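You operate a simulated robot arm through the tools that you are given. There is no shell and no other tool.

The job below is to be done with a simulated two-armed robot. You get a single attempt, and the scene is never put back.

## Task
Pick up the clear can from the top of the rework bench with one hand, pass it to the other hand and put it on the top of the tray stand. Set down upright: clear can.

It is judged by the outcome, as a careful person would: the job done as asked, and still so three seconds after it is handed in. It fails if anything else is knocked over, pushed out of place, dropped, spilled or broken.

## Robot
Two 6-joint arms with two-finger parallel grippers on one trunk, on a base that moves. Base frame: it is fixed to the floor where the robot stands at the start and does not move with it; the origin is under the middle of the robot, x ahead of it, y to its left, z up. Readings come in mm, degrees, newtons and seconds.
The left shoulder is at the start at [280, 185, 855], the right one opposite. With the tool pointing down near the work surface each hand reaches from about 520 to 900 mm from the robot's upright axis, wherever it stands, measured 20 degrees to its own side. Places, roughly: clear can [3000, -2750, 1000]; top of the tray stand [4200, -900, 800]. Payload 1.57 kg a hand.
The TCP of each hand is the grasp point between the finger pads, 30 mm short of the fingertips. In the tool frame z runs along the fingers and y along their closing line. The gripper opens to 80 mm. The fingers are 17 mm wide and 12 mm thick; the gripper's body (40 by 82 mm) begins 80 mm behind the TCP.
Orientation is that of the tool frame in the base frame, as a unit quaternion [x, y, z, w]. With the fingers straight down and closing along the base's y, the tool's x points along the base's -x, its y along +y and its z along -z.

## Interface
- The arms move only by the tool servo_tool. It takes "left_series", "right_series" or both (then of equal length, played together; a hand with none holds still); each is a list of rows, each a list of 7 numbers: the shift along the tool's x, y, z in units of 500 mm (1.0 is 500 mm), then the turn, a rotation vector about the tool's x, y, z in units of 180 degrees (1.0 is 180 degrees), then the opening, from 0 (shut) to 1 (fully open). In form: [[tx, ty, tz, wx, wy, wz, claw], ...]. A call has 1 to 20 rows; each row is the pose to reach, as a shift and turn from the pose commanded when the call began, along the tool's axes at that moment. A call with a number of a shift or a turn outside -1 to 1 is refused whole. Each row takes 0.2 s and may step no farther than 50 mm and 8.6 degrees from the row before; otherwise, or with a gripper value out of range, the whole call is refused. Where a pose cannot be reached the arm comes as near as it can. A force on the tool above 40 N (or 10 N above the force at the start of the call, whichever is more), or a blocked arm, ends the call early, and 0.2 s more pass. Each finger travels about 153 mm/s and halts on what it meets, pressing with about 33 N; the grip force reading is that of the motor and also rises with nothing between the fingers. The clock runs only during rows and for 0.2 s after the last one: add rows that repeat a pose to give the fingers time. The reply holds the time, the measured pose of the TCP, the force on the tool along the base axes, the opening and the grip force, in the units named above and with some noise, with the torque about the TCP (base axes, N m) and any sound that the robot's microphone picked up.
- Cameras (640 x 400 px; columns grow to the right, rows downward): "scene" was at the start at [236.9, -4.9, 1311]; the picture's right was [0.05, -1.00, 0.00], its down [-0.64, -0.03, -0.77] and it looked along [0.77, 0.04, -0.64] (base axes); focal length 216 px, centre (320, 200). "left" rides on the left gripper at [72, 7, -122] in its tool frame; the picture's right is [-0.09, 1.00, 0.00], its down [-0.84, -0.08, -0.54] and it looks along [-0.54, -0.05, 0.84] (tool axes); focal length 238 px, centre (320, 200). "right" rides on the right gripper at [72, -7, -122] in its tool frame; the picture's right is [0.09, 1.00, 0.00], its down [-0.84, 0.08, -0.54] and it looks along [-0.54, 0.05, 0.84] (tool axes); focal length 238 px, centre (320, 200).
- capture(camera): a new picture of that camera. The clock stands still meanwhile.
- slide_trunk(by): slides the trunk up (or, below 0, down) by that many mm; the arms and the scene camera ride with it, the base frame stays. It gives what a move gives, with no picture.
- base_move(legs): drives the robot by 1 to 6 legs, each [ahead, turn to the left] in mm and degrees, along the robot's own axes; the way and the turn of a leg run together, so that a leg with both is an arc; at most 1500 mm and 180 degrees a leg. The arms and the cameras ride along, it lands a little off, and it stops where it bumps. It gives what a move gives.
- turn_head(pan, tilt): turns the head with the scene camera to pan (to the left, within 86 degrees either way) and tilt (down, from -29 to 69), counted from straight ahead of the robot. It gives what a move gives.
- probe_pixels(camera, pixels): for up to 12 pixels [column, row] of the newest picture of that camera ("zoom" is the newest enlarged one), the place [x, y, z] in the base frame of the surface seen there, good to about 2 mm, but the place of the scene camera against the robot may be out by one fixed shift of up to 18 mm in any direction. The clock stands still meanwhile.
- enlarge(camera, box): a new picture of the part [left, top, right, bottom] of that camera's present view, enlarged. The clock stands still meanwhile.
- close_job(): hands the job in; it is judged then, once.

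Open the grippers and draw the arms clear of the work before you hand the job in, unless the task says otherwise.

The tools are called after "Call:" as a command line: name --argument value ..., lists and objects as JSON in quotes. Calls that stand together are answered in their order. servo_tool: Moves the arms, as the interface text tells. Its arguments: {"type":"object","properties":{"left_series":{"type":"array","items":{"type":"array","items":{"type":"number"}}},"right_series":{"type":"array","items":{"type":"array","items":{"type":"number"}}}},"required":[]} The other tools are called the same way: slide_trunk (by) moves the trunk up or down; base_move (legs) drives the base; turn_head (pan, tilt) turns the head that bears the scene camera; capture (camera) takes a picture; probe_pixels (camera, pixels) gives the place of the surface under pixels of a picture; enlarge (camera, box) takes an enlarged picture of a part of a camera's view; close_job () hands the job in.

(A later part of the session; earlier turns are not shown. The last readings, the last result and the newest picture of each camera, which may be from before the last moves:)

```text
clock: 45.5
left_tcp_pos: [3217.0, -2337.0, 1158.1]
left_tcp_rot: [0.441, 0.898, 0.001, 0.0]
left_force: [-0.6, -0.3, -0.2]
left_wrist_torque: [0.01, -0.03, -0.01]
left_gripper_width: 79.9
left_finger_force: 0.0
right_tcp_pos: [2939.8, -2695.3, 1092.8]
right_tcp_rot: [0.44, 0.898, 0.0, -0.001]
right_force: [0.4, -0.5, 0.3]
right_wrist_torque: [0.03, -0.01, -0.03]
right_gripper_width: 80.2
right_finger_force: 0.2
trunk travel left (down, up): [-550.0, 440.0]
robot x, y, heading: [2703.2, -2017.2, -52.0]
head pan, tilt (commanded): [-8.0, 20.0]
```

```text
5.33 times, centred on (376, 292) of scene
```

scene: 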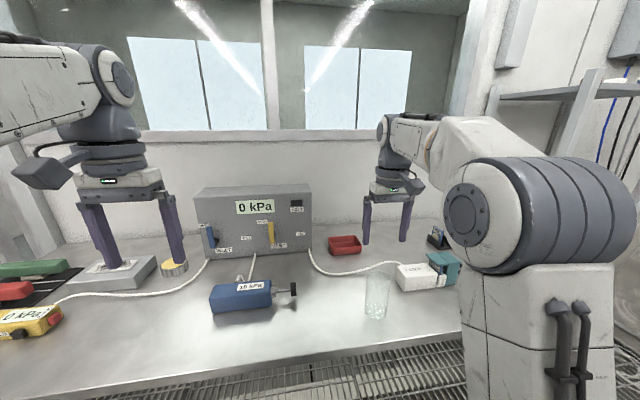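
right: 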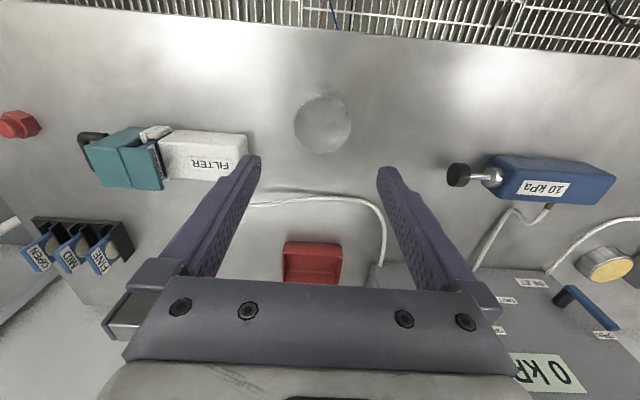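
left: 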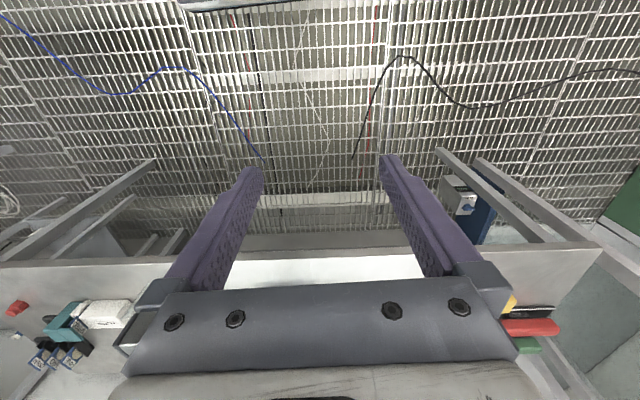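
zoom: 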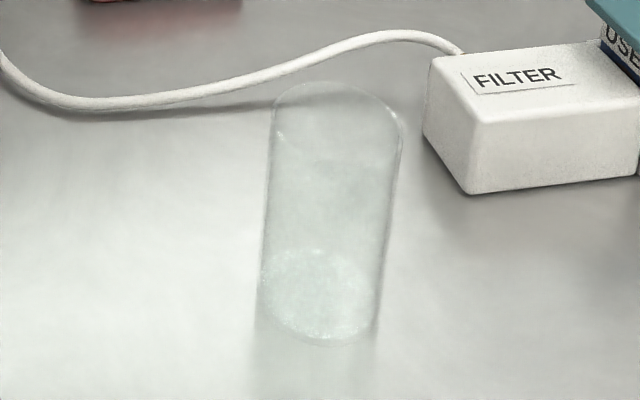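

The rim centre works out to about +2 mm in tool x and +2 mm in tool y from the TCP axis, with a radius of about 30 mm. I correct for that and lower the hand to tips just above the rim (TCP z of about 1002), then check again.

Call:
servo_tool --right_series '[[0.004, 0.004, 0.03, 0, 0, 0, 1], [0.004, 0.004, 0.08, 0, 0, 0, 1], [0.004, 0.004, 0.13, 0, 0, 0, 1], [0.004, 0.004, 0.17, 0, 0, 0, 1], [0.004, 0.004, 0.182, 0, 0, 0, 1], [0.004, 0.004, 0.182, 0, 0, 0, 1]]'

Call:
capture --camera "right"

Call:
enlarge --camera "scene" --box '[320, 200, 440, 335]'

```text
clock: 46.9
left_tcp_pos: [3216.7, -2338.4, 1158.4]
left_tcp_rot: [0.44, 0.898, 0.0, 0.0]
left_force: [0.1, 0.1, -0.2]
left_wrist_torque: [-0.03, 0.02, -0.01]
left_gripper_width: 80.0
left_finger_force: 0.2
right_tcp_pos: [2940.1, -2692.2, 1004.0]
right_tcp_rot: [0.439, 0.898, 0.0, 0.001]
right_force: [0.8, -1.0, -1.3]
right_wrist_torque: [0.01, -0.02, -0.02]
right_gripper_width: 80.1
right_finger_force: 0.1
trunk travel left (down, up): [-550.0, 440.0]
robot x, y, heading: [2703.4, -2021.8, -52.3]
head pan, tilt (commanded): [-8.0, 20.0]
```

```text
taken
```

right: 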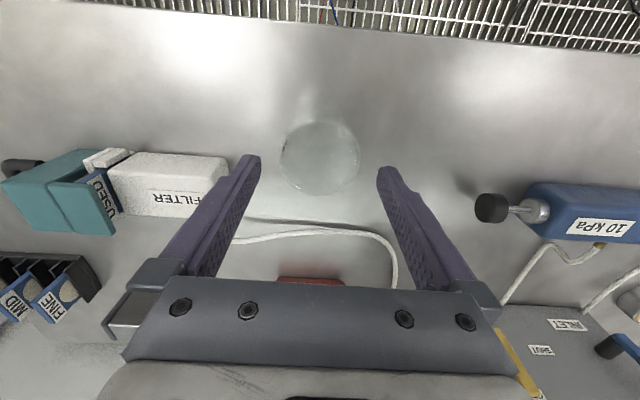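

```text
2.96 times, centred on (380, 268) of scene
```

zoom: 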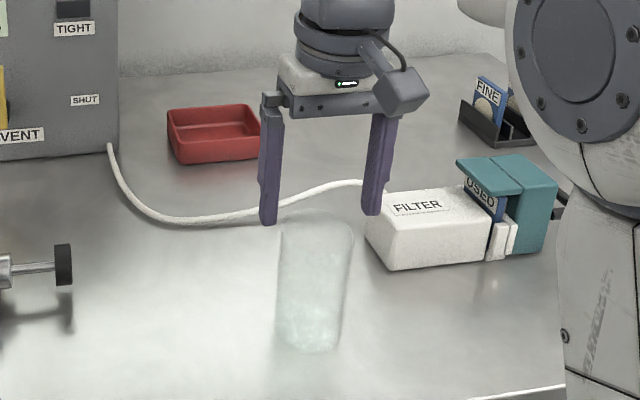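

The rim is centred at (320,158), between the fingertips at (249,160) and (388,172), so alignment is within about 2 mm. I lower 64 mm to TCP z of about 940, keeping the grip on the upper third, and leave the fingers open.

Call:
servo_tool --right_series '[[0, 0, 0.03, 0, 0, 0, 1], [0, 0, 0.06, 0, 0, 0, 1], [0, 0, 0.09, 0, 0, 0, 1], [0, 0, 0.115, 0, 0, 0, 1], [0, 0, 0.128, 0, 0, 0, 1], [0, 0, 0.128, 0, 0, 0, 1]]'

Call:
capture --camera "right"

Call:
enlarge --camera "scene" --box '[320, 200, 440, 335]'

```text
clock: 48.3
left_tcp_pos: [3216.9, -2337.7, 1158.4]
left_tcp_rot: [0.44, 0.898, 0.0, 0.0]
left_force: [0.7, 0.4, -0.4]
left_wrist_torque: [-0.02, 0.0, -0.01]
left_gripper_width: 79.9
left_finger_force: 0.1
right_tcp_pos: [2941.7, -2693.9, 938.1]
right_tcp_rot: [0.44, 0.898, 0.0, 0.001]
right_force: [-0.3, -0.4, 1.0]
right_wrist_torque: [-0.01, 0.0, -0.02]
right_gripper_width: 80.2
right_finger_force: 0.1
trunk travel left (down, up): [-550.0, 440.0]
robot x, y, heading: [2702.4, -2019.5, -52.0]
head pan, tilt (commanded): [-8.0, 20.0]
```

```text
taken
```

right: 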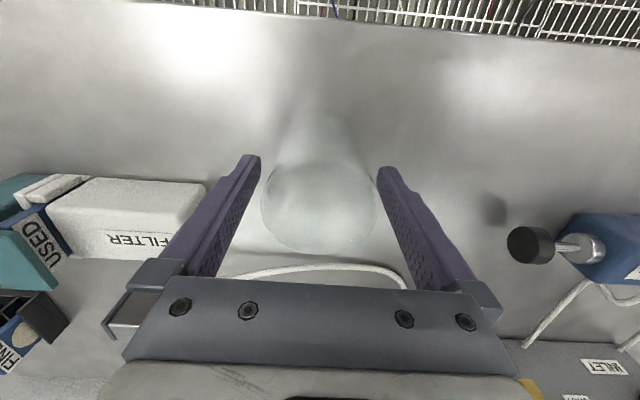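

```text
2.96 times, centred on (380, 268) of scene
```

zoom: 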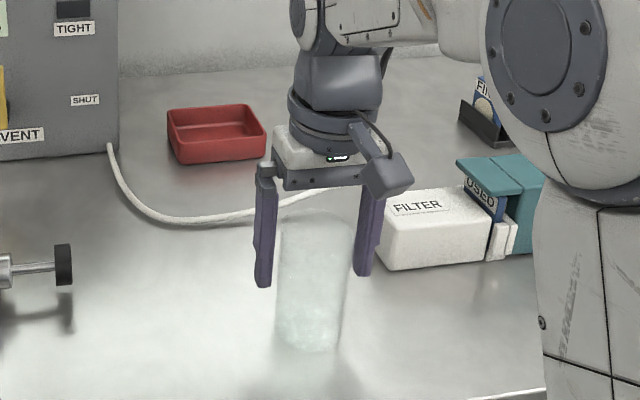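

The fingers straddle the can evenly: the rim spans columns 260-377, centred near 318, and the rim height works out to z of about 957. I close gently and watch the width and grip force.

Call:
servo_tool --right_series '[[0, 0, 0, 0, 0, 0, 0.8], [0, 0, 0, 0, 0, 0, 0.74], [0, 0, 0, 0, 0, 0, 0.7], [0, 0, 0, 0, 0, 0, 0.7]]'

```text
clock: 49.3
left_tcp_pos: [3215.4, -2336.2, 1157.8]
left_tcp_rot: [0.44, 0.898, 0.0, 0.0]
left_force: [-0.8, -0.2, 0.6]
left_wrist_torque: [0.0, -0.01, 0.02]
left_gripper_width: 80.0
left_finger_force: 0.0
right_tcp_pos: [2939.8, -2692.9, 937.9]
right_tcp_rot: [0.441, 0.898, 0.001, 0.0]
right_force: [0.5, 2.2, 1.3]
right_wrist_torque: [0.0, 0.0, 0.03]
right_gripper_width: 60.8
right_finger_force: 32.8
trunk travel left (down, up): [-550.0, 440.0]
robot x, y, heading: [2705.0, -2017.0, -52.1]
head pan, tilt (commanded): [-8.0, 20.0]
```

The fingers stopped at 60.8 mm with 32.8 N, so the can is held. I lift slowly by 30 mm and check the force and the view.

Call:
servo_tool --right_series '[[0, 0, -0.006, 0, 0, 0, 0.6], [0, 0, -0.02, 0, 0, 0, 0.6], [0, 0, -0.04, 0, 0, 0, 0.6], [0, 0, -0.06, 0, 0, 0, 0.6], [0, 0, -0.06, 0, 0, 0, 0.6]]'

Call:
enlarge --camera "scene" --box '[320, 200, 440, 335]'

```text
clock: 50.5
left_tcp_pos: [3215.9, -2336.4, 1157.5]
left_tcp_rot: [0.44, 0.898, 0.0, 0.0]
left_force: [0.4, 0.7, 0.3]
left_wrist_torque: [0.0, -0.02, -0.01]
left_gripper_width: 79.7
left_finger_force: 0.0
right_tcp_pos: [2941.0, -2692.5, 968.8]
right_tcp_rot: [0.44, 0.898, -0.001, 0.0]
right_force: [0.5, 0.5, -1.4]
right_wrist_torque: [0.0, 0.0, -0.01]
right_gripper_width: 60.9
right_finger_force: 32.9
trunk travel left (down, up): [-550.0, 440.0]
robot x, y, heading: [2704.9, -2017.6, -51.9]
head pan, tilt (commanded): [-8.0, 20.0]
```

```text
2.96 times, centred on (380, 268) of scene
```

zoom: 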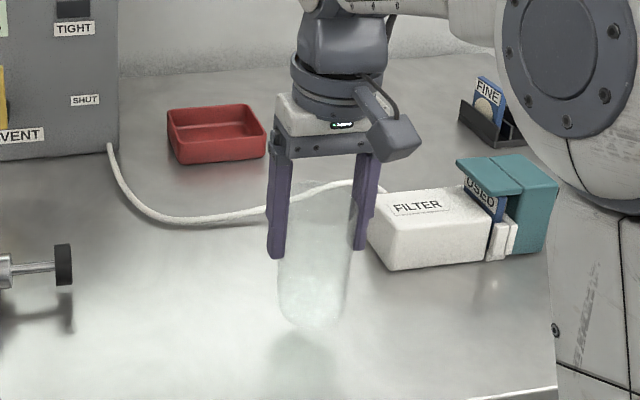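

The can is lifted with a clear gap above its shadow, and the width is steady at 60.9 mm. I raise it another 130 mm, straight up.

Call:
servo_tool --right_series '[[0, 0, -0.05, 0, 0, 0, 0.6], [0, 0, -0.1, 0, 0, 0, 0.6], [0, 0, -0.15, 0, 0, 0, 0.6], [0, 0, -0.2, 0, 0, 0, 0.6], [0, 0, -0.25, 0, 0, 0, 0.6], [0, 0, -0.26, 0, 0, 0, 0.6]]'

Call:
capture --camera "scene"

```text
clock: 51.9
left_tcp_pos: [3217.5, -2336.7, 1159.3]
left_tcp_rot: [0.44, 0.898, -0.001, 0.0]
left_force: [-1.2, 0.3, 0.1]
left_wrist_torque: [0.0, 0.0, -0.02]
left_gripper_width: 80.1
left_finger_force: 0.1
right_tcp_pos: [2942.9, -2691.2, 1097.7]
right_tcp_rot: [0.44, 0.898, 0.0, 0.0]
right_force: [-0.1, 0.5, -0.5]
right_wrist_torque: [0.01, 0.02, -0.01]
right_gripper_width: 61.0
right_finger_force: 33.5
trunk travel left (down, up): [-550.0, 440.0]
robot x, y, heading: [2705.0, -2020.6, -52.0]
head pan, tilt (commanded): [-8.0, 20.0]
```

```text
taken
```

scene: 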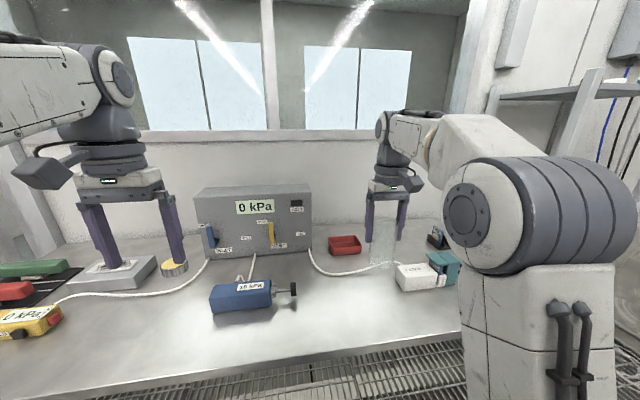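

The can is well clear of the bench items at about (385,240). I back away from the bench by 650 mm over floor that I have already seen to be free.

Call:
base_move --legs '[[-650, 0]]'

Call:
turn_head --pan 0 --tilt 30

Call:
capture --camera "scene"

```text
clock: 55.5
left_tcp_pos: [2818.8, -1825.7, 1159.1]
left_tcp_rot: [0.439, 0.898, -0.001, 0.0]
left_force: [0.6, 0.1, -0.3]
left_wrist_torque: [-0.01, 0.01, 0.01]
left_gripper_width: 79.9
left_finger_force: 0.0
right_tcp_pos: [2546.0, -2181.0, 1098.5]
right_tcp_rot: [0.439, 0.898, 0.001, 0.0]
right_force: [0.5, -0.6, -1.0]
right_wrist_torque: [0.0, 0.02, 0.03]
right_gripper_width: 61.1
right_finger_force: 33.3
trunk travel left (down, up): [-550.0, 440.0]
robot x, y, heading: [2303.8, -1505.9, -51.9]
head pan, tilt (commanded): [-8.0, 20.0]
```

```text
clock: 56.2
left_tcp_pos: [2819.3, -1824.4, 1158.6]
left_tcp_rot: [0.439, 0.898, -0.001, 0.0]
left_force: [0.0, 0.8, 0.2]
left_wrist_torque: [-0.02, 0.05, 0.0]
left_gripper_width: 79.8
left_finger_force: 0.0
right_tcp_pos: [2544.2, -2180.4, 1098.5]
right_tcp_rot: [0.439, 0.898, 0.0, 0.0]
right_force: [-0.4, -0.4, -0.8]
right_wrist_torque: [0.0, 0.01, -0.01]
right_gripper_width: 61.0
right_finger_force: 33.1
trunk travel left (down, up): [-550.0, 440.0]
robot x, y, heading: [2306.7, -1508.6, -52.0]
head pan, tilt (commanded): [0.0, 30.0]
```

```text
taken
```

scene: 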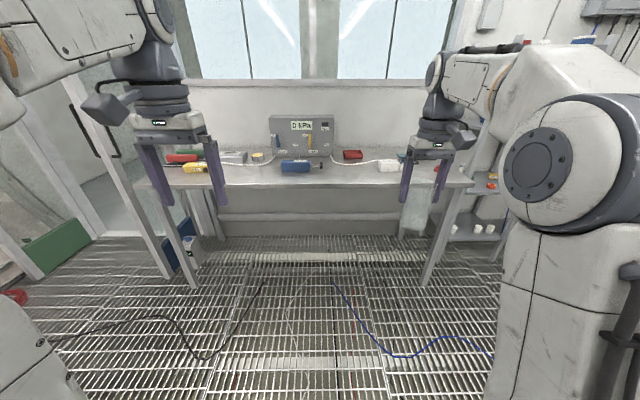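

I am backed off with the can held steadily. The plan is for the right hand to hold the can from above while the left hand comes in low, tilted about 30 degrees below level, and grips the lower part. First I probe the camera boxes on the hands, at about (465,137) and (108,107), to learn their size.

Call:
enlarge --camera "scene" --box '[392, 80, 496, 220]'

Call:
enlarge --camera "scene" --box '[72, 60, 240, 210]'

Call:
probe_pixels --camera "scene" --pixels '[[88, 108], [108, 98], [128, 106], [108, 120], [90, 97], [125, 120], [440, 138], [460, 128], [476, 140], [463, 148], [150, 85], [175, 120]]'

```text
2.86 times, centred on (444, 150) of scene
```

zoom: 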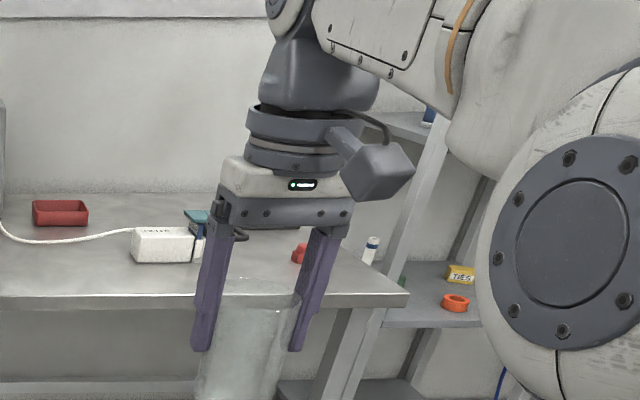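

```text
2.67 times, centred on (156, 135) of scene
```

zoom: 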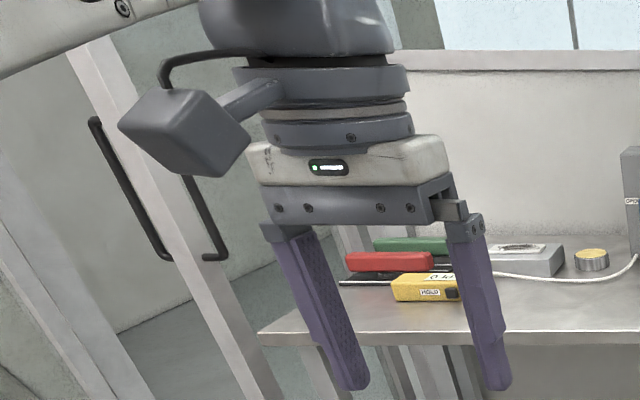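

```text
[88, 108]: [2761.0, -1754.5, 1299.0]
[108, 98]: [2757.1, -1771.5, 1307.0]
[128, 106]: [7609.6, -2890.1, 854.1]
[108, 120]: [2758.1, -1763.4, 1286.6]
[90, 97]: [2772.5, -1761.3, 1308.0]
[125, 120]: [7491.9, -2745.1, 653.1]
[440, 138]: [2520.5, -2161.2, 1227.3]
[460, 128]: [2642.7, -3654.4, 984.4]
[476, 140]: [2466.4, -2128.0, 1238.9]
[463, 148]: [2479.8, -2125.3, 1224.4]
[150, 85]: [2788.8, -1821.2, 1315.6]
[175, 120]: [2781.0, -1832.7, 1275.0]
```

The camera boxes reach about 97 mm out on the robot side and are about 50 mm in size, so a 30-degree tilt leaves room. I bring the can to the middle in front of me with the right hand, at local (700,0) and TCP z of about 1035.

Call:
servo_tool --right_series '[[-0.008, 0.07, 0.02, 0, 0, 0, 0.6], [-0.016, 0.145, 0.04, 0, 0, 0, 0.6], [-0.024, 0.22, 0.06, 0, 0, 0, 0.6], [-0.032, 0.295, 0.08, 0, 0, 0, 0.6], [-0.04, 0.37, 0.1, 0, 0, 0, 0.6], [-0.048, 0.43, 0.12, 0, 0, 0, 0.6], [-0.048, 0.452, 0.126, 0, 0, 0, 0.6], [-0.048, 0.452, 0.126, 0, 0, 0, 0.6]]'

Call:
capture --camera "scene"

```text
clock: 58.0
left_tcp_pos: [2819.5, -1824.7, 1158.8]
left_tcp_rot: [0.439, 0.898, 0.001, 0.0]
left_force: [0.7, 0.5, 0.3]
left_wrist_torque: [0.01, -0.03, -0.01]
left_gripper_width: 80.0
left_finger_force: 0.1
right_tcp_pos: [2739.7, -2061.7, 1035.9]
right_tcp_rot: [0.439, 0.898, 0.001, 0.0]
right_force: [0.5, 0.6, -0.8]
right_wrist_torque: [0.01, 0.01, 0.0]
right_gripper_width: 61.0
right_finger_force: 33.9
trunk travel left (down, up): [-550.0, 440.0]
robot x, y, heading: [2309.3, -1506.4, -52.2]
head pan, tilt (commanded): [0.0, 30.0]
```

```text
taken
```

scene: 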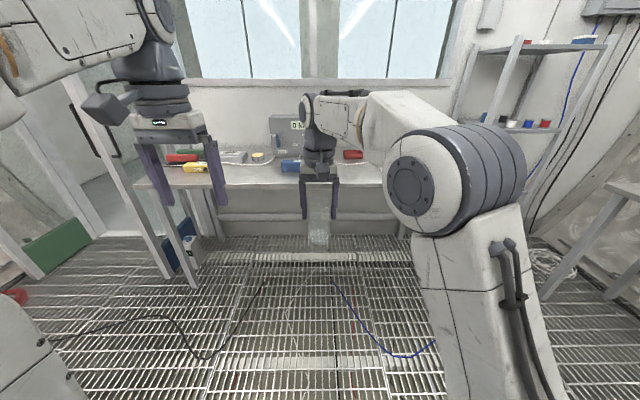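

The can now hangs in front of the robot at (318,225). The right elbow at (450,180) has swung inward, so I probe it to know how much space the left arm has.

Call:
probe_pixels --camera "scene" --pixels '[[405, 187], [390, 200], [430, 300], [350, 110], [318, 165], [416, 240], [440, 380], [303, 110], [165, 100], [130, 40], [30, 40], [20, 340]]'

```text
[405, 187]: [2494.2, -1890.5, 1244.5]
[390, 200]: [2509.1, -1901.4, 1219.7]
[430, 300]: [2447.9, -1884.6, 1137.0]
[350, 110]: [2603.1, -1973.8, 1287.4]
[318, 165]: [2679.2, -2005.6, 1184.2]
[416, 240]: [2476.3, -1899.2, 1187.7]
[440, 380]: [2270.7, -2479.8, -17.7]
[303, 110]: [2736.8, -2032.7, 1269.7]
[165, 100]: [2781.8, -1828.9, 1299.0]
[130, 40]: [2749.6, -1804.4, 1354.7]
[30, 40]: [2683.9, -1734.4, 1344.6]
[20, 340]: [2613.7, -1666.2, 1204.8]
```

The right elbow's inner face is at local lateral -89 mm, so the left hand should come in from the left. I lower the left hand to z of about 900, level with the can but 200 mm to its left, and yaw both hands 25 degrees to the right so that their finger lines match.

Call:
servo_tool --left_series '[[-0.037, 0, 0.074, 0, 0, 0.02, 1], [-0.074, 0, 0.148, 0, 0, 0.04, 1], [-0.111, 0, 0.222, 0, 0, 0.06, 1], [-0.148, 0, 0.296, 0, 0, 0.08, 1], [-0.186, 0, 0.37, 0, 0, 0.1, 1], [-0.223, 0, 0.444, 0, 0, 0.12, 1], [-0.26, 0, 0.518, 0, 0, 0.139, 1], [-0.26, 0, 0.518, 0, 0, 0.139, 1]]' --right_series '[[0, 0, 0, 0, 0, 0.02, 0.6], [0, 0, 0, 0, 0, 0.04, 0.6], [0, 0, 0, 0, 0, 0.06, 0.6], [0, 0, 0, 0, 0, 0.08, 0.6], [0, 0, 0, 0, 0, 0.1, 0.6], [0, 0, 0, 0, 0, 0.12, 0.6], [0, 0, 0, 0, 0, 0.139, 0.6], [0, 0, 0, 0, 0, 0.139, 0.6]]'

Call:
capture --camera "scene"

```text
clock: 59.8
left_tcp_pos: [2902.5, -1925.6, 899.2]
left_tcp_rot: [0.624, 0.781, 0.001, 0.0]
left_force: [0.4, -0.4, 0.1]
left_wrist_torque: [0.0, 0.0, -0.01]
left_gripper_width: 79.9
left_finger_force: 0.0
right_tcp_pos: [2740.0, -2061.5, 1034.5]
right_tcp_rot: [0.623, 0.782, 0.0, 0.001]
right_force: [0.0, -0.5, -1.4]
right_wrist_torque: [0.04, -0.02, 0.01]
right_gripper_width: 60.9
right_finger_force: 32.8
trunk travel left (down, up): [-550.0, 440.0]
robot x, y, heading: [2304.5, -1509.5, -51.9]
head pan, tilt (commanded): [0.0, 30.0]
```

```text
taken
```

scene: 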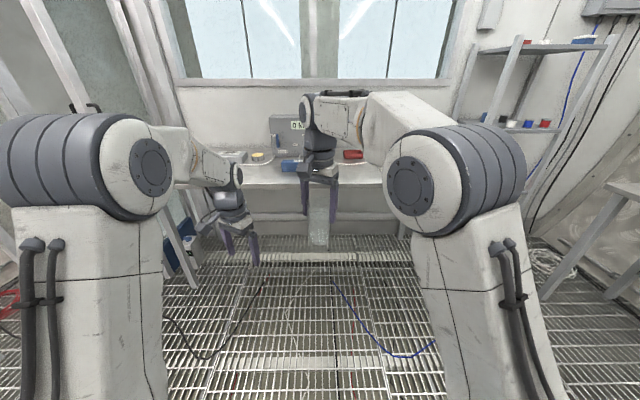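

Both hands are yawed and the left hand is at (240,240). Next I pitch the left hand up 60 degrees about its finger line, holding its TCP in place, so that it points forward and 30 degrees down.

Call:
servo_tool --left_series '[[0, 0, 0, 0, -0.042, 0, 1], [0, 0, 0, 0, -0.084, 0, 1], [0, 0, 0, 0, -0.126, 0, 1], [0, 0, 0, 0, -0.168, 0, 1], [0, 0, 0, 0, -0.21, 0, 1], [0, 0, 0, 0, -0.252, 0, 1], [0, 0, 0, 0, -0.294, 0, 1], [0, 0, 0, 0, -0.3333, 0, 1], [0, 0, 0, 0, -0.3333, 0, 1]]'

Call:
capture --camera "scene"

```text
clock: 61.8
left_tcp_pos: [2899.9, -1927.8, 899.8]
left_tcp_rot: [0.539, 0.677, -0.311, 0.392]
left_force: [-0.4, -1.0, 0.5]
left_wrist_torque: [-0.02, 0.01, 0.01]
left_gripper_width: 80.1
left_finger_force: 0.0
right_tcp_pos: [2739.0, -2060.8, 1034.2]
right_tcp_rot: [0.623, 0.782, 0.0, 0.0]
right_force: [-0.5, 0.2, -0.5]
right_wrist_torque: [-0.01, -0.01, 0.02]
right_gripper_width: 61.0
right_finger_force: 32.7
trunk travel left (down, up): [-550.0, 440.0]
robot x, y, heading: [2305.2, -1508.7, -52.2]
head pan, tilt (commanded): [0.0, 30.0]
```

```text
taken
```

scene: 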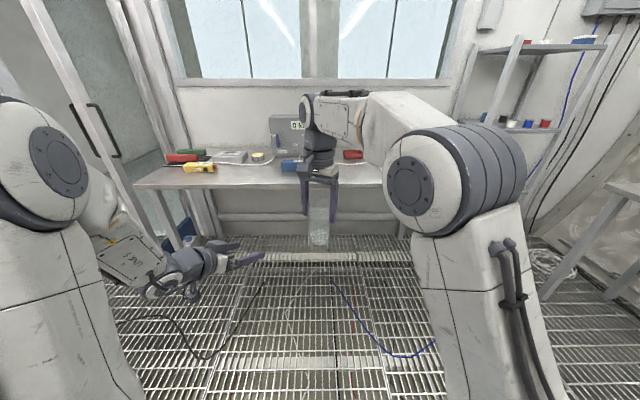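

The left hand reached the tilted pose and points toward the can from the left. I slide it right and forward by about 60% of the way below the can's base level (z of about 890, can bottom about 946) and look again.

Call:
servo_tool --left_series '[[-0.012, -0.056, 0.026, 0, 0, 0, 1], [-0.023, -0.112, 0.052, 0, 0, 0, 1], [-0.035, -0.168, 0.078, 0, 0, 0, 1], [-0.046, -0.223, 0.104, 0, 0, 0, 1], [-0.046, -0.223, 0.104, 0, 0, 0, 1]]'

Call:
capture --camera "scene"

Call:
capture --camera "left"

```text
clock: 63.0
left_tcp_pos: [2805.8, -2010.4, 891.4]
left_tcp_rot: [0.54, 0.677, -0.311, 0.391]
left_force: [0.9, -0.2, -0.3]
left_wrist_torque: [0.0, 0.0, 0.04]
left_gripper_width: 80.2
left_finger_force: 0.1
right_tcp_pos: [2738.1, -2061.6, 1034.9]
right_tcp_rot: [0.624, 0.781, 0.0, 0.0]
right_force: [-0.4, -0.2, -0.4]
right_wrist_torque: [-0.05, 0.0, -0.05]
right_gripper_width: 60.6
right_finger_force: 32.9
trunk travel left (down, up): [-550.0, 440.0]
robot x, y, heading: [2304.4, -1507.6, -52.1]
head pan, tilt (commanded): [0.0, 30.0]
```

```text
taken
```

scene: 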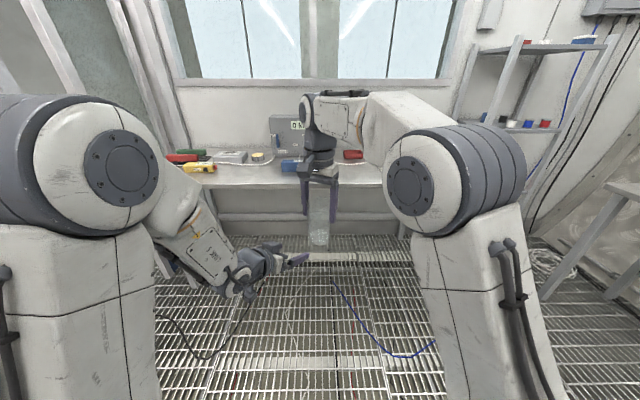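

```text
taken
```

left: 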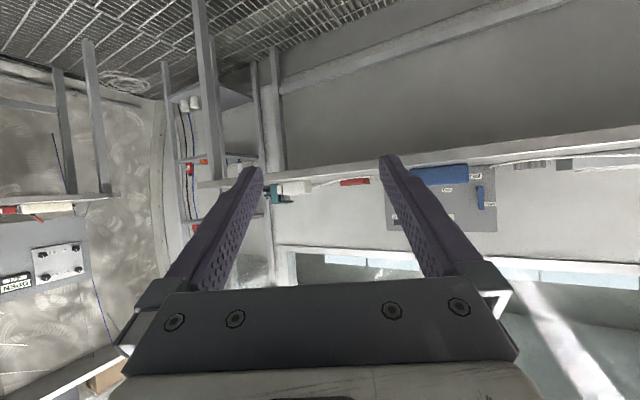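

The left hand is short of the can by 84 mm and well below it. I complete the slide so that its grasp point is right under the can axis.

Call:
servo_tool --left_series '[[-0.01, -0.05, 0.02, 0, 0, 0, 1], [-0.021, -0.1, 0.04, 0, 0, 0, 1], [-0.0324, -0.1532, 0.0612, 0, 0, 0, 1], [-0.0324, -0.1532, 0.0612, 0, 0, 0, 1]]'

Call:
enlarge --camera "scene" --box '[240, 160, 380, 300]'

Call:
capture --camera "left"

Call:
capture --camera "right"

```text
clock: 64.0
left_tcp_pos: [2767.9, -2051.4, 894.7]
left_tcp_rot: [0.545, 0.674, -0.316, 0.386]
left_force: [0.5, -0.3, -0.4]
left_wrist_torque: [-0.02, 0.02, 0.0]
left_gripper_width: 80.0
left_finger_force: 0.1
left hand out of reach, approached as far as the arm can: row 2, 3, 4
right_tcp_pos: [2739.6, -2060.8, 1034.7]
right_tcp_rot: [0.624, 0.781, 0.0, 0.0]
right_force: [0.5, -0.3, -0.8]
right_wrist_torque: [0.04, 0.02, -0.02]
right_gripper_width: 60.9
right_finger_force: 33.3
trunk travel left (down, up): [-550.0, 440.0]
robot x, y, heading: [2305.2, -1509.2, -52.1]
head pan, tilt (commanded): [0.0, 30.0]
```

```text
2.86 times, centred on (310, 230) of scene
```

zoom: 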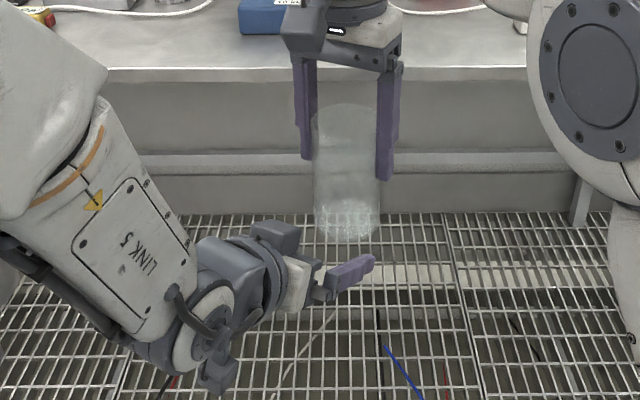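

```text
taken
```

left: 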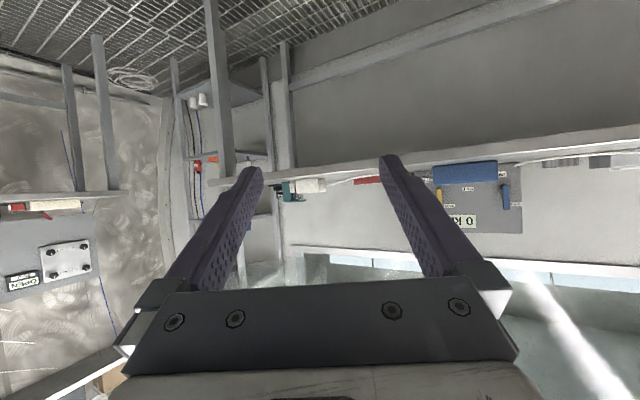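

```text
taken
```

right: 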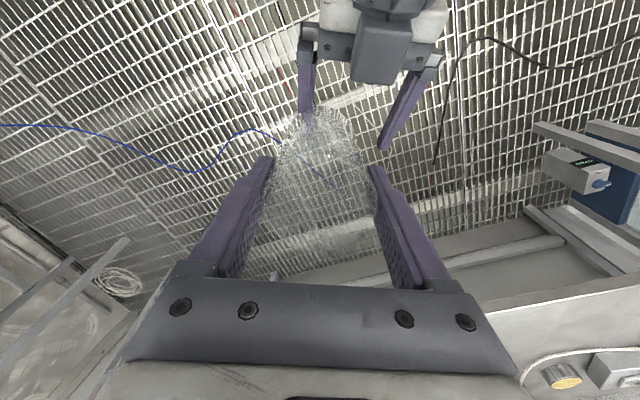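

The reply says the left hand is out of reach there; it stopped at (2768,-2051,895), about 28 mm short, still clear of the can. I move it back to the last reachable pose and will bring the can to it instead.

Call:
servo_tool --left_series '[[0.0216, 0.102, -0.041, 0, 0, 0, 1], [0.0324, 0.1532, -0.0612, 0, 0, 0, 1], [0.0324, 0.1532, -0.0612, 0, 0, 0, 1]]'

```text
refused: row 1 steps farther than a row can; nothing moved
```

That first step was over 50 mm, so I split it into smaller rows.

Call:
servo_tool --left_series '[[0.0108, 0.051, -0.0204, 0, 0, 0, 1], [0.0216, 0.102, -0.0408, 0, 0, 0, 1], [0.0324, 0.1532, -0.0612, 0, 0, 0, 1], [0.0324, 0.1532, -0.0612, 0, 0, 0, 1]]'

```text
clock: 65.0
left_tcp_pos: [2834.4, -1997.5, 897.6]
left_tcp_rot: [0.54, 0.677, -0.312, 0.391]
left_force: [-0.7, -0.2, 0.6]
left_wrist_torque: [-0.02, -0.01, 0.02]
left_gripper_width: 80.1
left_finger_force: 0.0
right_tcp_pos: [2739.6, -2062.1, 1034.2]
right_tcp_rot: [0.625, 0.781, 0.0, 0.0]
right_force: [0.9, 0.3, -0.6]
right_wrist_torque: [0.0, 0.02, 0.0]
right_gripper_width: 61.1
right_finger_force: 33.0
trunk travel left (down, up): [-550.0, 440.0]
robot x, y, heading: [2306.6, -1509.9, -52.5]
head pan, tilt (commanded): [0.0, 30.0]
```

The left hand is back in a good pose at (2834,-1997,898). I lower it and place it under a new meeting point at local (700,80), z of about 857.

Call:
servo_tool --left_series '[[0.0311, 0, 0.015, 0, 0, 0, 1], [0.0622, -0.038, 0.04, 0, 0, 0, 1], [0.0622, -0.0764, 0.0542, 0, 0, 0, 1], [0.0622, -0.0764, 0.0542, 0, 0, 0, 1]]'

```text
clock: 66.0
left_tcp_pos: [2805.4, -2016.1, 865.3]
left_tcp_rot: [0.54, 0.678, -0.314, 0.388]
left_force: [0.3, -0.3, -0.5]
left_wrist_torque: [0.04, -0.02, 0.02]
left_gripper_width: 80.0
left_finger_force: 0.0
left hand out of reach, approached as far as the arm can: row 3, 4
right_tcp_pos: [2738.1, -2061.1, 1034.8]
right_tcp_rot: [0.624, 0.781, 0.001, -0.001]
right_force: [0.5, 0.1, -1.4]
right_wrist_torque: [-0.01, -0.03, 0.01]
right_gripper_width: 60.6
right_finger_force: 33.1
trunk travel left (down, up): [-550.0, 440.0]
robot x, y, heading: [2303.5, -1509.7, -51.9]
head pan, tilt (commanded): [0.0, 30.0]
```

The lower position is also at the reach limit, so the left arm is folded too tightly there. I move the left hand 60 mm further out along its pointing direction and 30 mm up. This keeps it below the can's bottom, and I see whether it is reachable.

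Call:
servo_tool --left_series '[[-0.037, 0, 0.025, 0, 0, 0, 1], [-0.075, 0, 0.05, 0, 0, 0, 1], [-0.1118, 0, 0.0742, 0, 0, 0, 1], [-0.1118, 0, 0.0742, 0, 0, 0, 1]]'

```text
clock: 67.0
left_tcp_pos: [2817.6, -2074.7, 894.3]
left_tcp_rot: [0.54, 0.677, -0.312, 0.391]
left_force: [-0.8, 1.3, -0.5]
left_wrist_torque: [0.01, 0.02, 0.05]
left_gripper_width: 80.0
left_finger_force: 0.1
right_tcp_pos: [2738.6, -2062.2, 1035.6]
right_tcp_rot: [0.624, 0.782, 0.0, 0.0]
right_force: [0.2, 0.0, -0.1]
right_wrist_torque: [0.02, 0.01, -0.02]
right_gripper_width: 61.1
right_finger_force: 32.9
trunk travel left (down, up): [-550.0, 440.0]
robot x, y, heading: [2304.6, -1510.1, -52.3]
head pan, tilt (commanded): [0.0, 30.0]
```

That pose is reached exactly at local (760,59) with z 894. Now I bring the can over it with the right hand: 74 mm left and 30 mm forward, keeping the can's bottom about 25 mm above the left fingers.

Call:
servo_tool --right_series '[[-0.015, 0.037, 0, 0, 0, 0, 0.6], [-0.03, 0.074, 0.005, 0, 0, 0, 0.6], [-0.045, 0.111, 0.01, 0, 0, 0, 0.6], [-0.0594, 0.1486, 0.02, 0, 0, 0, 0.6], [-0.0594, 0.1486, 0.02, 0, 0, 0, 0.6]]'

Call:
capture --camera "scene"

Call:
enlarge --camera "scene" --box '[240, 140, 400, 280]'

Call:
capture --camera "right"

```text
clock: 68.2
left_tcp_pos: [2818.1, -2074.3, 893.6]
left_tcp_rot: [0.54, 0.677, -0.312, 0.391]
left_force: [0.1, 0.0, 0.2]
left_wrist_torque: [-0.03, 0.01, -0.03]
left_gripper_width: 80.3
left_finger_force: 0.0
right_tcp_pos: [2817.2, -2074.8, 1026.0]
right_tcp_rot: [0.624, 0.781, 0.0, -0.001]
right_force: [-0.1, 0.0, -0.6]
right_wrist_torque: [0.03, -0.01, 0.02]
right_gripper_width: 60.9
right_finger_force: 32.9
trunk travel left (down, up): [-550.0, 440.0]
robot x, y, heading: [2306.7, -1506.7, -52.1]
head pan, tilt (commanded): [0.0, 30.0]
```

```text
taken
```

scene: 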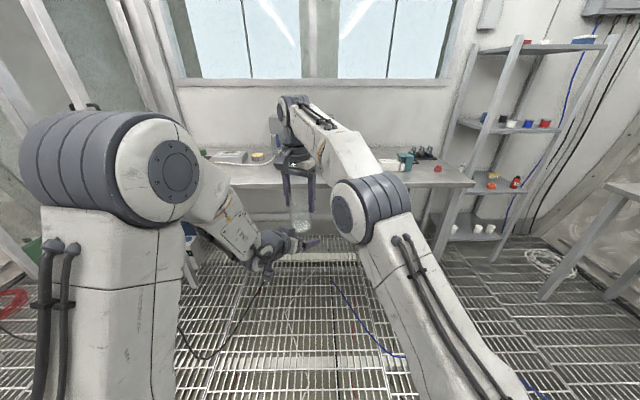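

```text
2.86 times, centred on (320, 210) of scene
```

zoom: 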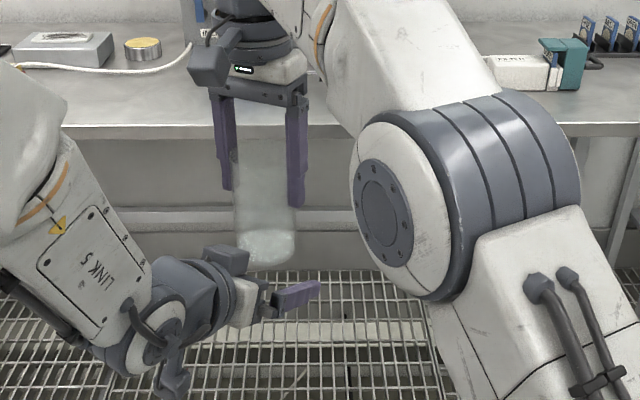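

```text
taken
```

right: 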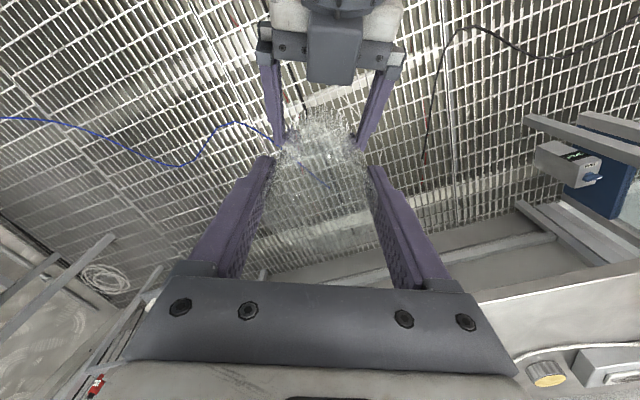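

The hands are aligned: the left fingers at (278,110) and (375,115) in the right wrist view straddle the can's axis. A box on top of the left hand shows at (335,55), so I probe how high it reaches before lowering the can.

Call:
probe_pixels --camera "right" --pixels '[[335, 40], [335, 75], [312, 60], [360, 60], [275, 45], [390, 55], [278, 120], [376, 120], [320, 20], [380, 20], [335, 84], [362, 130]]'

Call:
probe_pixels --camera "zoom" --pixels '[[225, 255], [240, 258], [212, 250], [172, 375], [245, 290], [300, 290], [200, 280], [210, 70], [190, 65], [155, 330]]'

```text
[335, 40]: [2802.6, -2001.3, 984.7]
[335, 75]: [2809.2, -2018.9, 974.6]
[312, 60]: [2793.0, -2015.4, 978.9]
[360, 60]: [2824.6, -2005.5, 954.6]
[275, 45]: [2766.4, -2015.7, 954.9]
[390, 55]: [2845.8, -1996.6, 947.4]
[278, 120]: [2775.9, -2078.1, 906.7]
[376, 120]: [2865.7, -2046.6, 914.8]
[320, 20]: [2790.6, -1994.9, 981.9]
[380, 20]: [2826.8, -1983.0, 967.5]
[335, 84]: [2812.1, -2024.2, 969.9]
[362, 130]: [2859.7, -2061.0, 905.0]
```

```text
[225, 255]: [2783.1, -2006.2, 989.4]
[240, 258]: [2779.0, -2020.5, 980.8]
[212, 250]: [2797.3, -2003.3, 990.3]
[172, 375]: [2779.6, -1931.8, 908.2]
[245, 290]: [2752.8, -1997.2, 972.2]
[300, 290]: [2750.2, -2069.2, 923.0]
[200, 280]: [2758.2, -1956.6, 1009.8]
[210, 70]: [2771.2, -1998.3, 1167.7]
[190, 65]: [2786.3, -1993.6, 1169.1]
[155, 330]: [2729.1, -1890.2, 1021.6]
```

The box on top of the left hand comes no closer than about 44 mm behind the can's axis, and the can's radius is 30 mm, so the can will clear it. I lower the can 80 mm straight down between the left fingers, slowly.

Call:
servo_tool --right_series '[[0, 0, 0.03, 0, 0, 0, 0.6], [0, 0, 0.06, 0, 0, 0, 0.6], [0, 0, 0.09, 0, 0, 0, 0.6], [0, 0, 0.12, 0, 0, 0, 0.6], [0, 0, 0.145, 0, 0, 0, 0.6], [0, 0, 0.16, 0, 0, 0, 0.6], [0, 0, 0.16, 0, 0, 0, 0.6]]'

Call:
capture --camera "right"

Call:
capture --camera "left"

Call:
enlarge --camera "scene" --box '[240, 140, 400, 280]'

```text
clock: 69.8
left_tcp_pos: [2817.9, -2073.1, 894.3]
left_tcp_rot: [0.54, 0.677, -0.312, 0.391]
left_force: [-0.1, 0.5, -1.2]
left_wrist_torque: [-0.02, -0.01, -0.01]
left_gripper_width: 80.1
left_finger_force: 0.2
right_tcp_pos: [2816.7, -2071.9, 944.0]
right_tcp_rot: [0.624, 0.782, 0.001, 0.001]
right_force: [-0.2, 0.6, -0.7]
right_wrist_torque: [0.02, 0.01, 0.0]
right_gripper_width: 61.1
right_finger_force: 32.5
trunk travel left (down, up): [-550.0, 440.0]
robot x, y, heading: [2304.1, -1503.7, -51.7]
head pan, tilt (commanded): [0.0, 30.0]
```

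```text
taken
```

right: 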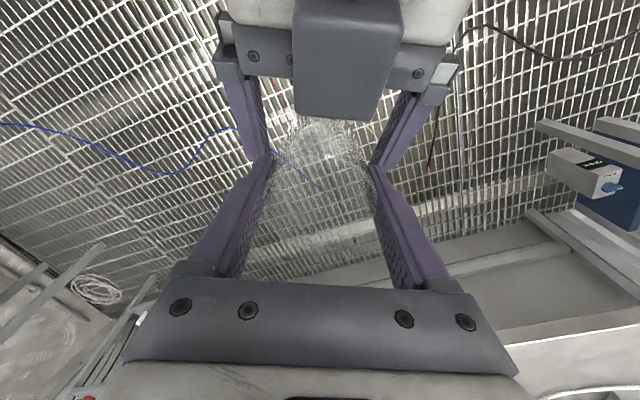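

```text
taken
```

left: 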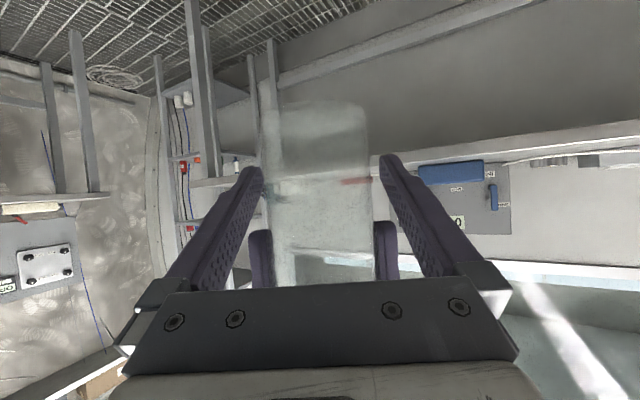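

```text
2.86 times, centred on (320, 210) of scene
```

zoom: 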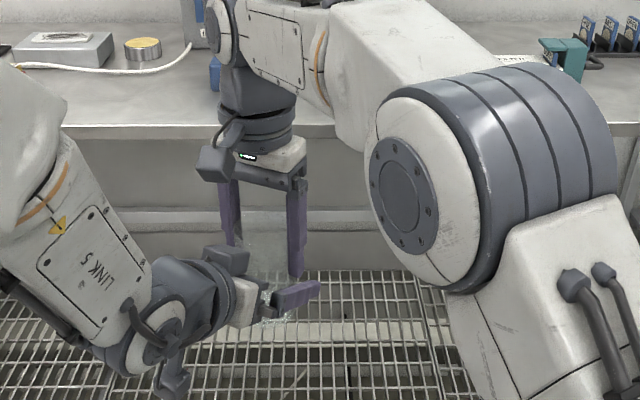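

The left wrist view shows the can centred between the left fingers (columns 265-370, fingertips at 250 and 390), with the right fingers above them. I close the left hand on the lower part while the right hand keeps holding.

Call:
servo_tool --left_series '[[0, 0, 0, 0, 0, 0, 0.85], [0, 0, 0, 0, 0, 0, 0.78], [0, 0, 0, 0, 0, 0, 0.7], [0, 0, 0, 0, 0, 0, 0.6], [0, 0, 0, 0, 0, 0, 0.6]]'

Call:
capture --camera "left"

```text
clock: 71.0
left_tcp_pos: [2818.6, -2073.7, 893.8]
left_tcp_rot: [0.54, 0.677, -0.311, 0.391]
left_force: [-6.9, -1.1, 0.3]
left_wrist_torque: [0.05, -0.47, 0.12]
left_gripper_width: 60.8
left_finger_force: 33.0
right_tcp_pos: [2817.5, -2071.9, 944.4]
right_tcp_rot: [0.623, 0.782, 0.0, 0.0]
right_force: [6.3, 1.2, -1.6]
right_wrist_torque: [0.0, 0.07, -0.1]
right_gripper_width: 60.7
right_finger_force: 33.1
trunk travel left (down, up): [-550.0, 440.0]
robot x, y, heading: [2307.5, -1504.3, -52.0]
head pan, tilt (commanded): [0.0, 30.0]
```

```text
taken
```

left: 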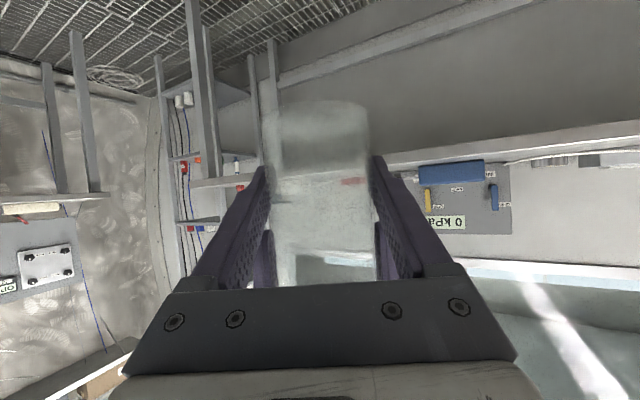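

Both hands hold the can at 60.8 and 60.7 mm, with a small sideways strain of 7 N between them. I ease the left hand 1 mm to relieve it, then open the right hand gradually.

Call:
servo_tool --left_series '[[0, -0.001, 0, 0, 0, 0, 0.6], [0, -0.002, 0, 0, 0, 0, 0.6], [0, -0.002, 0, 0, 0, 0, 0.6]]'

```text
clock: 71.8
left_tcp_pos: [2817.1, -2075.5, 894.5]
left_tcp_rot: [0.54, 0.678, -0.311, 0.39]
left_force: [1.3, -1.9, -4.0]
left_wrist_torque: [-0.39, 0.34, -0.21]
left_gripper_width: 60.7
left_finger_force: 32.9
right_tcp_pos: [2817.0, -2072.6, 944.8]
right_tcp_rot: [0.624, 0.781, -0.001, 0.001]
right_force: [-1.1, 2.8, 4.2]
right_wrist_torque: [0.47, -0.3, 0.28]
right_gripper_width: 60.7
right_finger_force: 32.8
trunk travel left (down, up): [-550.0, 440.0]
robot x, y, heading: [2302.3, -1507.9, -52.0]
head pan, tilt (commanded): [0.0, 30.0]
```

The strain is down to a few newtons. Now I open the right hand while the left holds still.

Call:
servo_tool --right_series '[[0, 0, 0, 0, 0, 0, 0.77], [0, 0, 0, 0, 0, 0, 0.82], [0, 0, 0, 0, 0, 0, 0.9], [0, 0, 0, 0, 0, 0, 1], [0, 0, 0, 0, 0, 0, 1]]'

Call:
capture --camera "right"

Call:
capture --camera "left"

```text
clock: 73.0
left_tcp_pos: [2816.4, -2074.5, 894.6]
left_tcp_rot: [0.54, 0.676, -0.312, 0.391]
left_force: [-0.4, 1.1, 0.2]
left_wrist_torque: [-0.06, -0.01, 0.0]
left_gripper_width: 60.6
left_finger_force: 33.5
right_tcp_pos: [2817.0, -2071.2, 944.5]
right_tcp_rot: [0.624, 0.781, 0.001, -0.001]
right_force: [0.5, -0.4, -0.8]
right_wrist_torque: [-0.01, -0.02, -0.03]
right_gripper_width: 80.0
right_finger_force: 0.0
trunk travel left (down, up): [-550.0, 440.0]
robot x, y, heading: [2307.3, -1506.0, -52.1]
head pan, tilt (commanded): [0.0, 30.0]
```

```text
taken
```

right: 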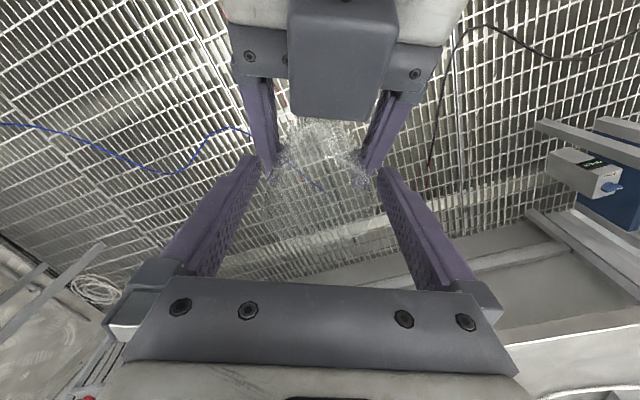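

```text
taken
```

left: 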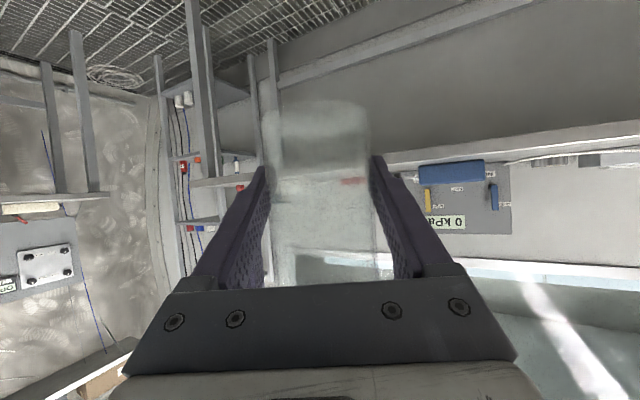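

The left hand alone holds the can (60.6 mm, 33.5 N), and the can looks upright in its view. I lift the right hand straight up by 100 mm, then draw it to the right and back.

Call:
servo_tool --right_series '[[0, 0, -0.04, 0, 0, 0, 1], [0, 0, -0.09, 0, 0, 0, 1], [0, 0, -0.14, 0, 0, 0, 1], [0, 0, -0.19, 0, 0, 0, 1], [0.03, -0.08, -0.2, 0, 0, 0, 1], [0.06, -0.16, -0.2, 0, 0, 0, 1], [0.09, -0.24, -0.2, 0, 0, 0, 1], [0.12, -0.32, -0.2, 0, 0, 0, 1], [0.15, -0.4, -0.2, 0, 0, 0, 1], [0.18, -0.48, -0.2, 0, 0, 0, 1]]'

Call:
capture --camera "scene"

```text
clock: 75.2
left_tcp_pos: [2817.4, -2074.4, 894.9]
left_tcp_rot: [0.54, 0.677, -0.312, 0.391]
left_force: [0.6, 0.2, 0.2]
left_wrist_torque: [-0.02, 0.02, 0.01]
left_gripper_width: 60.4
left_finger_force: 32.9
right_tcp_pos: [2563.5, -2038.9, 1045.8]
right_tcp_rot: [0.623, 0.782, 0.0, 0.0]
right_force: [0.5, 0.1, -0.1]
right_wrist_torque: [-0.02, 0.03, 0.02]
right_gripper_width: 80.0
right_finger_force: 0.1
trunk travel left (down, up): [-550.0, 440.0]
robot x, y, heading: [2305.1, -1508.0, -52.0]
head pan, tilt (commanded): [0.0, 30.0]
```

```text
taken
```

scene: 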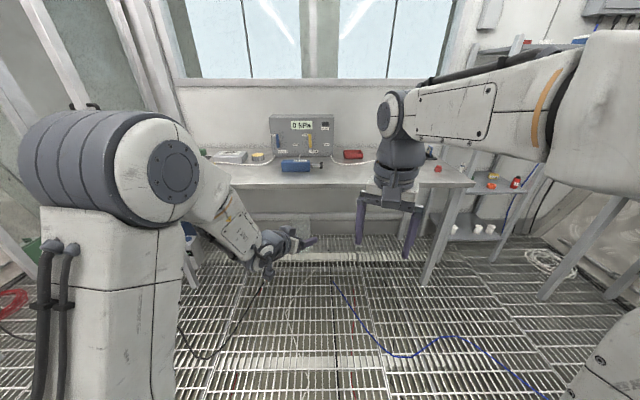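

The pass is done: the right hand is clear at (390,220) and the left hand holds the can. For placing I want the left hand pointing straight ahead, so I turn it 25 degrees to the left about the vertical, keeping the can upright and in place.

Call:
servo_tool --left_series '[[0, 0, 0, -0.024, 0, -0.0139, 0.6], [0, 0, 0, -0.048, 0, -0.0278, 0.6], [0, 0, 0, -0.0722, 0, -0.0416, 0.6], [0, 0, 0, -0.0962, 0, -0.0555, 0.6], [0, 0, 0, -0.1203, 0, -0.0694, 0.6], [0, 0, 0, -0.1203, 0, -0.0694, 0.6]]'

Call:
capture --camera "scene"

```text
clock: 76.6
left_tcp_pos: [2926.1, -1987.2, 898.7]
left_tcp_rot: [0.418, 0.759, -0.238, 0.439]
left_force: [0.6, 0.2, -0.1]
left_wrist_torque: [-0.04, -0.01, -0.04]
left_gripper_width: 60.8
left_finger_force: 32.9
left hand out of reach, approached as far as the arm can: row 1, 2, 3, 4, 5, 6
right_tcp_pos: [2565.2, -2037.4, 1046.1]
right_tcp_rot: [0.624, 0.781, 0.0, 0.001]
right_force: [0.6, 1.1, 0.1]
right_wrist_torque: [-0.03, 0.0, 0.01]
right_gripper_width: 79.9
right_finger_force: 0.2
trunk travel left (down, up): [-550.0, 440.0]
robot x, y, heading: [2303.7, -1508.6, -52.2]
head pan, tilt (commanded): [0.0, 30.0]
```

```text
taken
```

scene: 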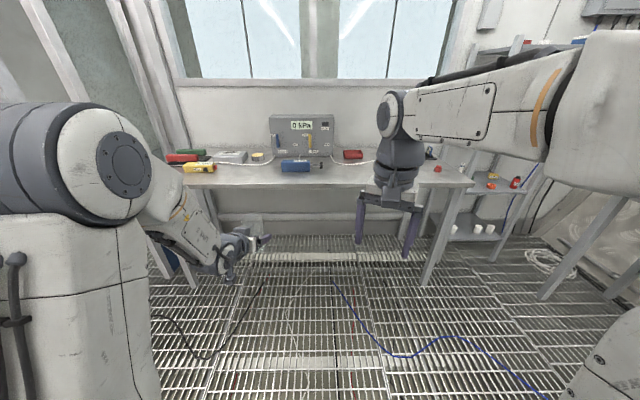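

The left arm settled instead at local (760,198), pointing 5 degrees right of straight ahead. Its tilt is unchanged, so the can is still upright and held at 60.8 mm. That is a good carrying pose, so I drive toward the tray stand and stop about 450 mm short to look.

Call:
base_move --legs '[[0, 38], [830, 0], [0, 44]]'

Call:
turn_head --pan 10 --tilt 25

Call:
capture --camera "scene"

```text
clock: 85.0
left_tcp_pos: [3727.6, -1209.0, 898.0]
left_tcp_rot: [-0.164, 0.851, 0.098, 0.49]
left_force: [0.1, 0.6, -0.4]
left_wrist_torque: [0.04, 0.0, -0.02]
left_gripper_width: 60.4
left_finger_force: 33.3
right_tcp_pos: [3712.6, -1572.7, 1045.5]
right_tcp_rot: [-0.021, 1.0, 0.0, 0.001]
right_force: [0.3, -1.1, 0.2]
right_wrist_torque: [0.01, 0.02, 0.04]
right_gripper_width: 80.1
right_finger_force: 0.1
trunk travel left (down, up): [-550.0, 440.0]
robot x, y, heading: [3146.5, -1730.6, 27.3]
head pan, tilt (commanded): [0.0, 30.0]
```

```text
clock: 85.7
left_tcp_pos: [3726.5, -1210.0, 898.4]
left_tcp_rot: [-0.164, 0.85, 0.098, 0.491]
left_force: [-0.5, -0.2, -0.2]
left_wrist_torque: [-0.02, 0.02, 0.0]
left_gripper_width: 60.5
left_finger_force: 32.7
right_tcp_pos: [3712.1, -1572.3, 1046.6]
right_tcp_rot: [-0.021, 1.0, -0.001, 0.0]
right_force: [0.0, 0.6, 0.3]
right_wrist_torque: [-0.03, -0.02, 0.01]
right_gripper_width: 80.0
right_finger_force: 0.0
trunk travel left (down, up): [-550.0, 440.0]
robot x, y, heading: [3144.8, -1730.8, 27.4]
head pan, tilt (commanded): [10.0, 25.0]
```

```text
taken
```

scene: 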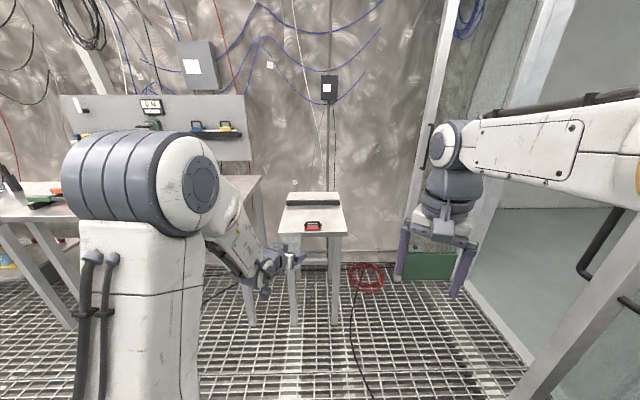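

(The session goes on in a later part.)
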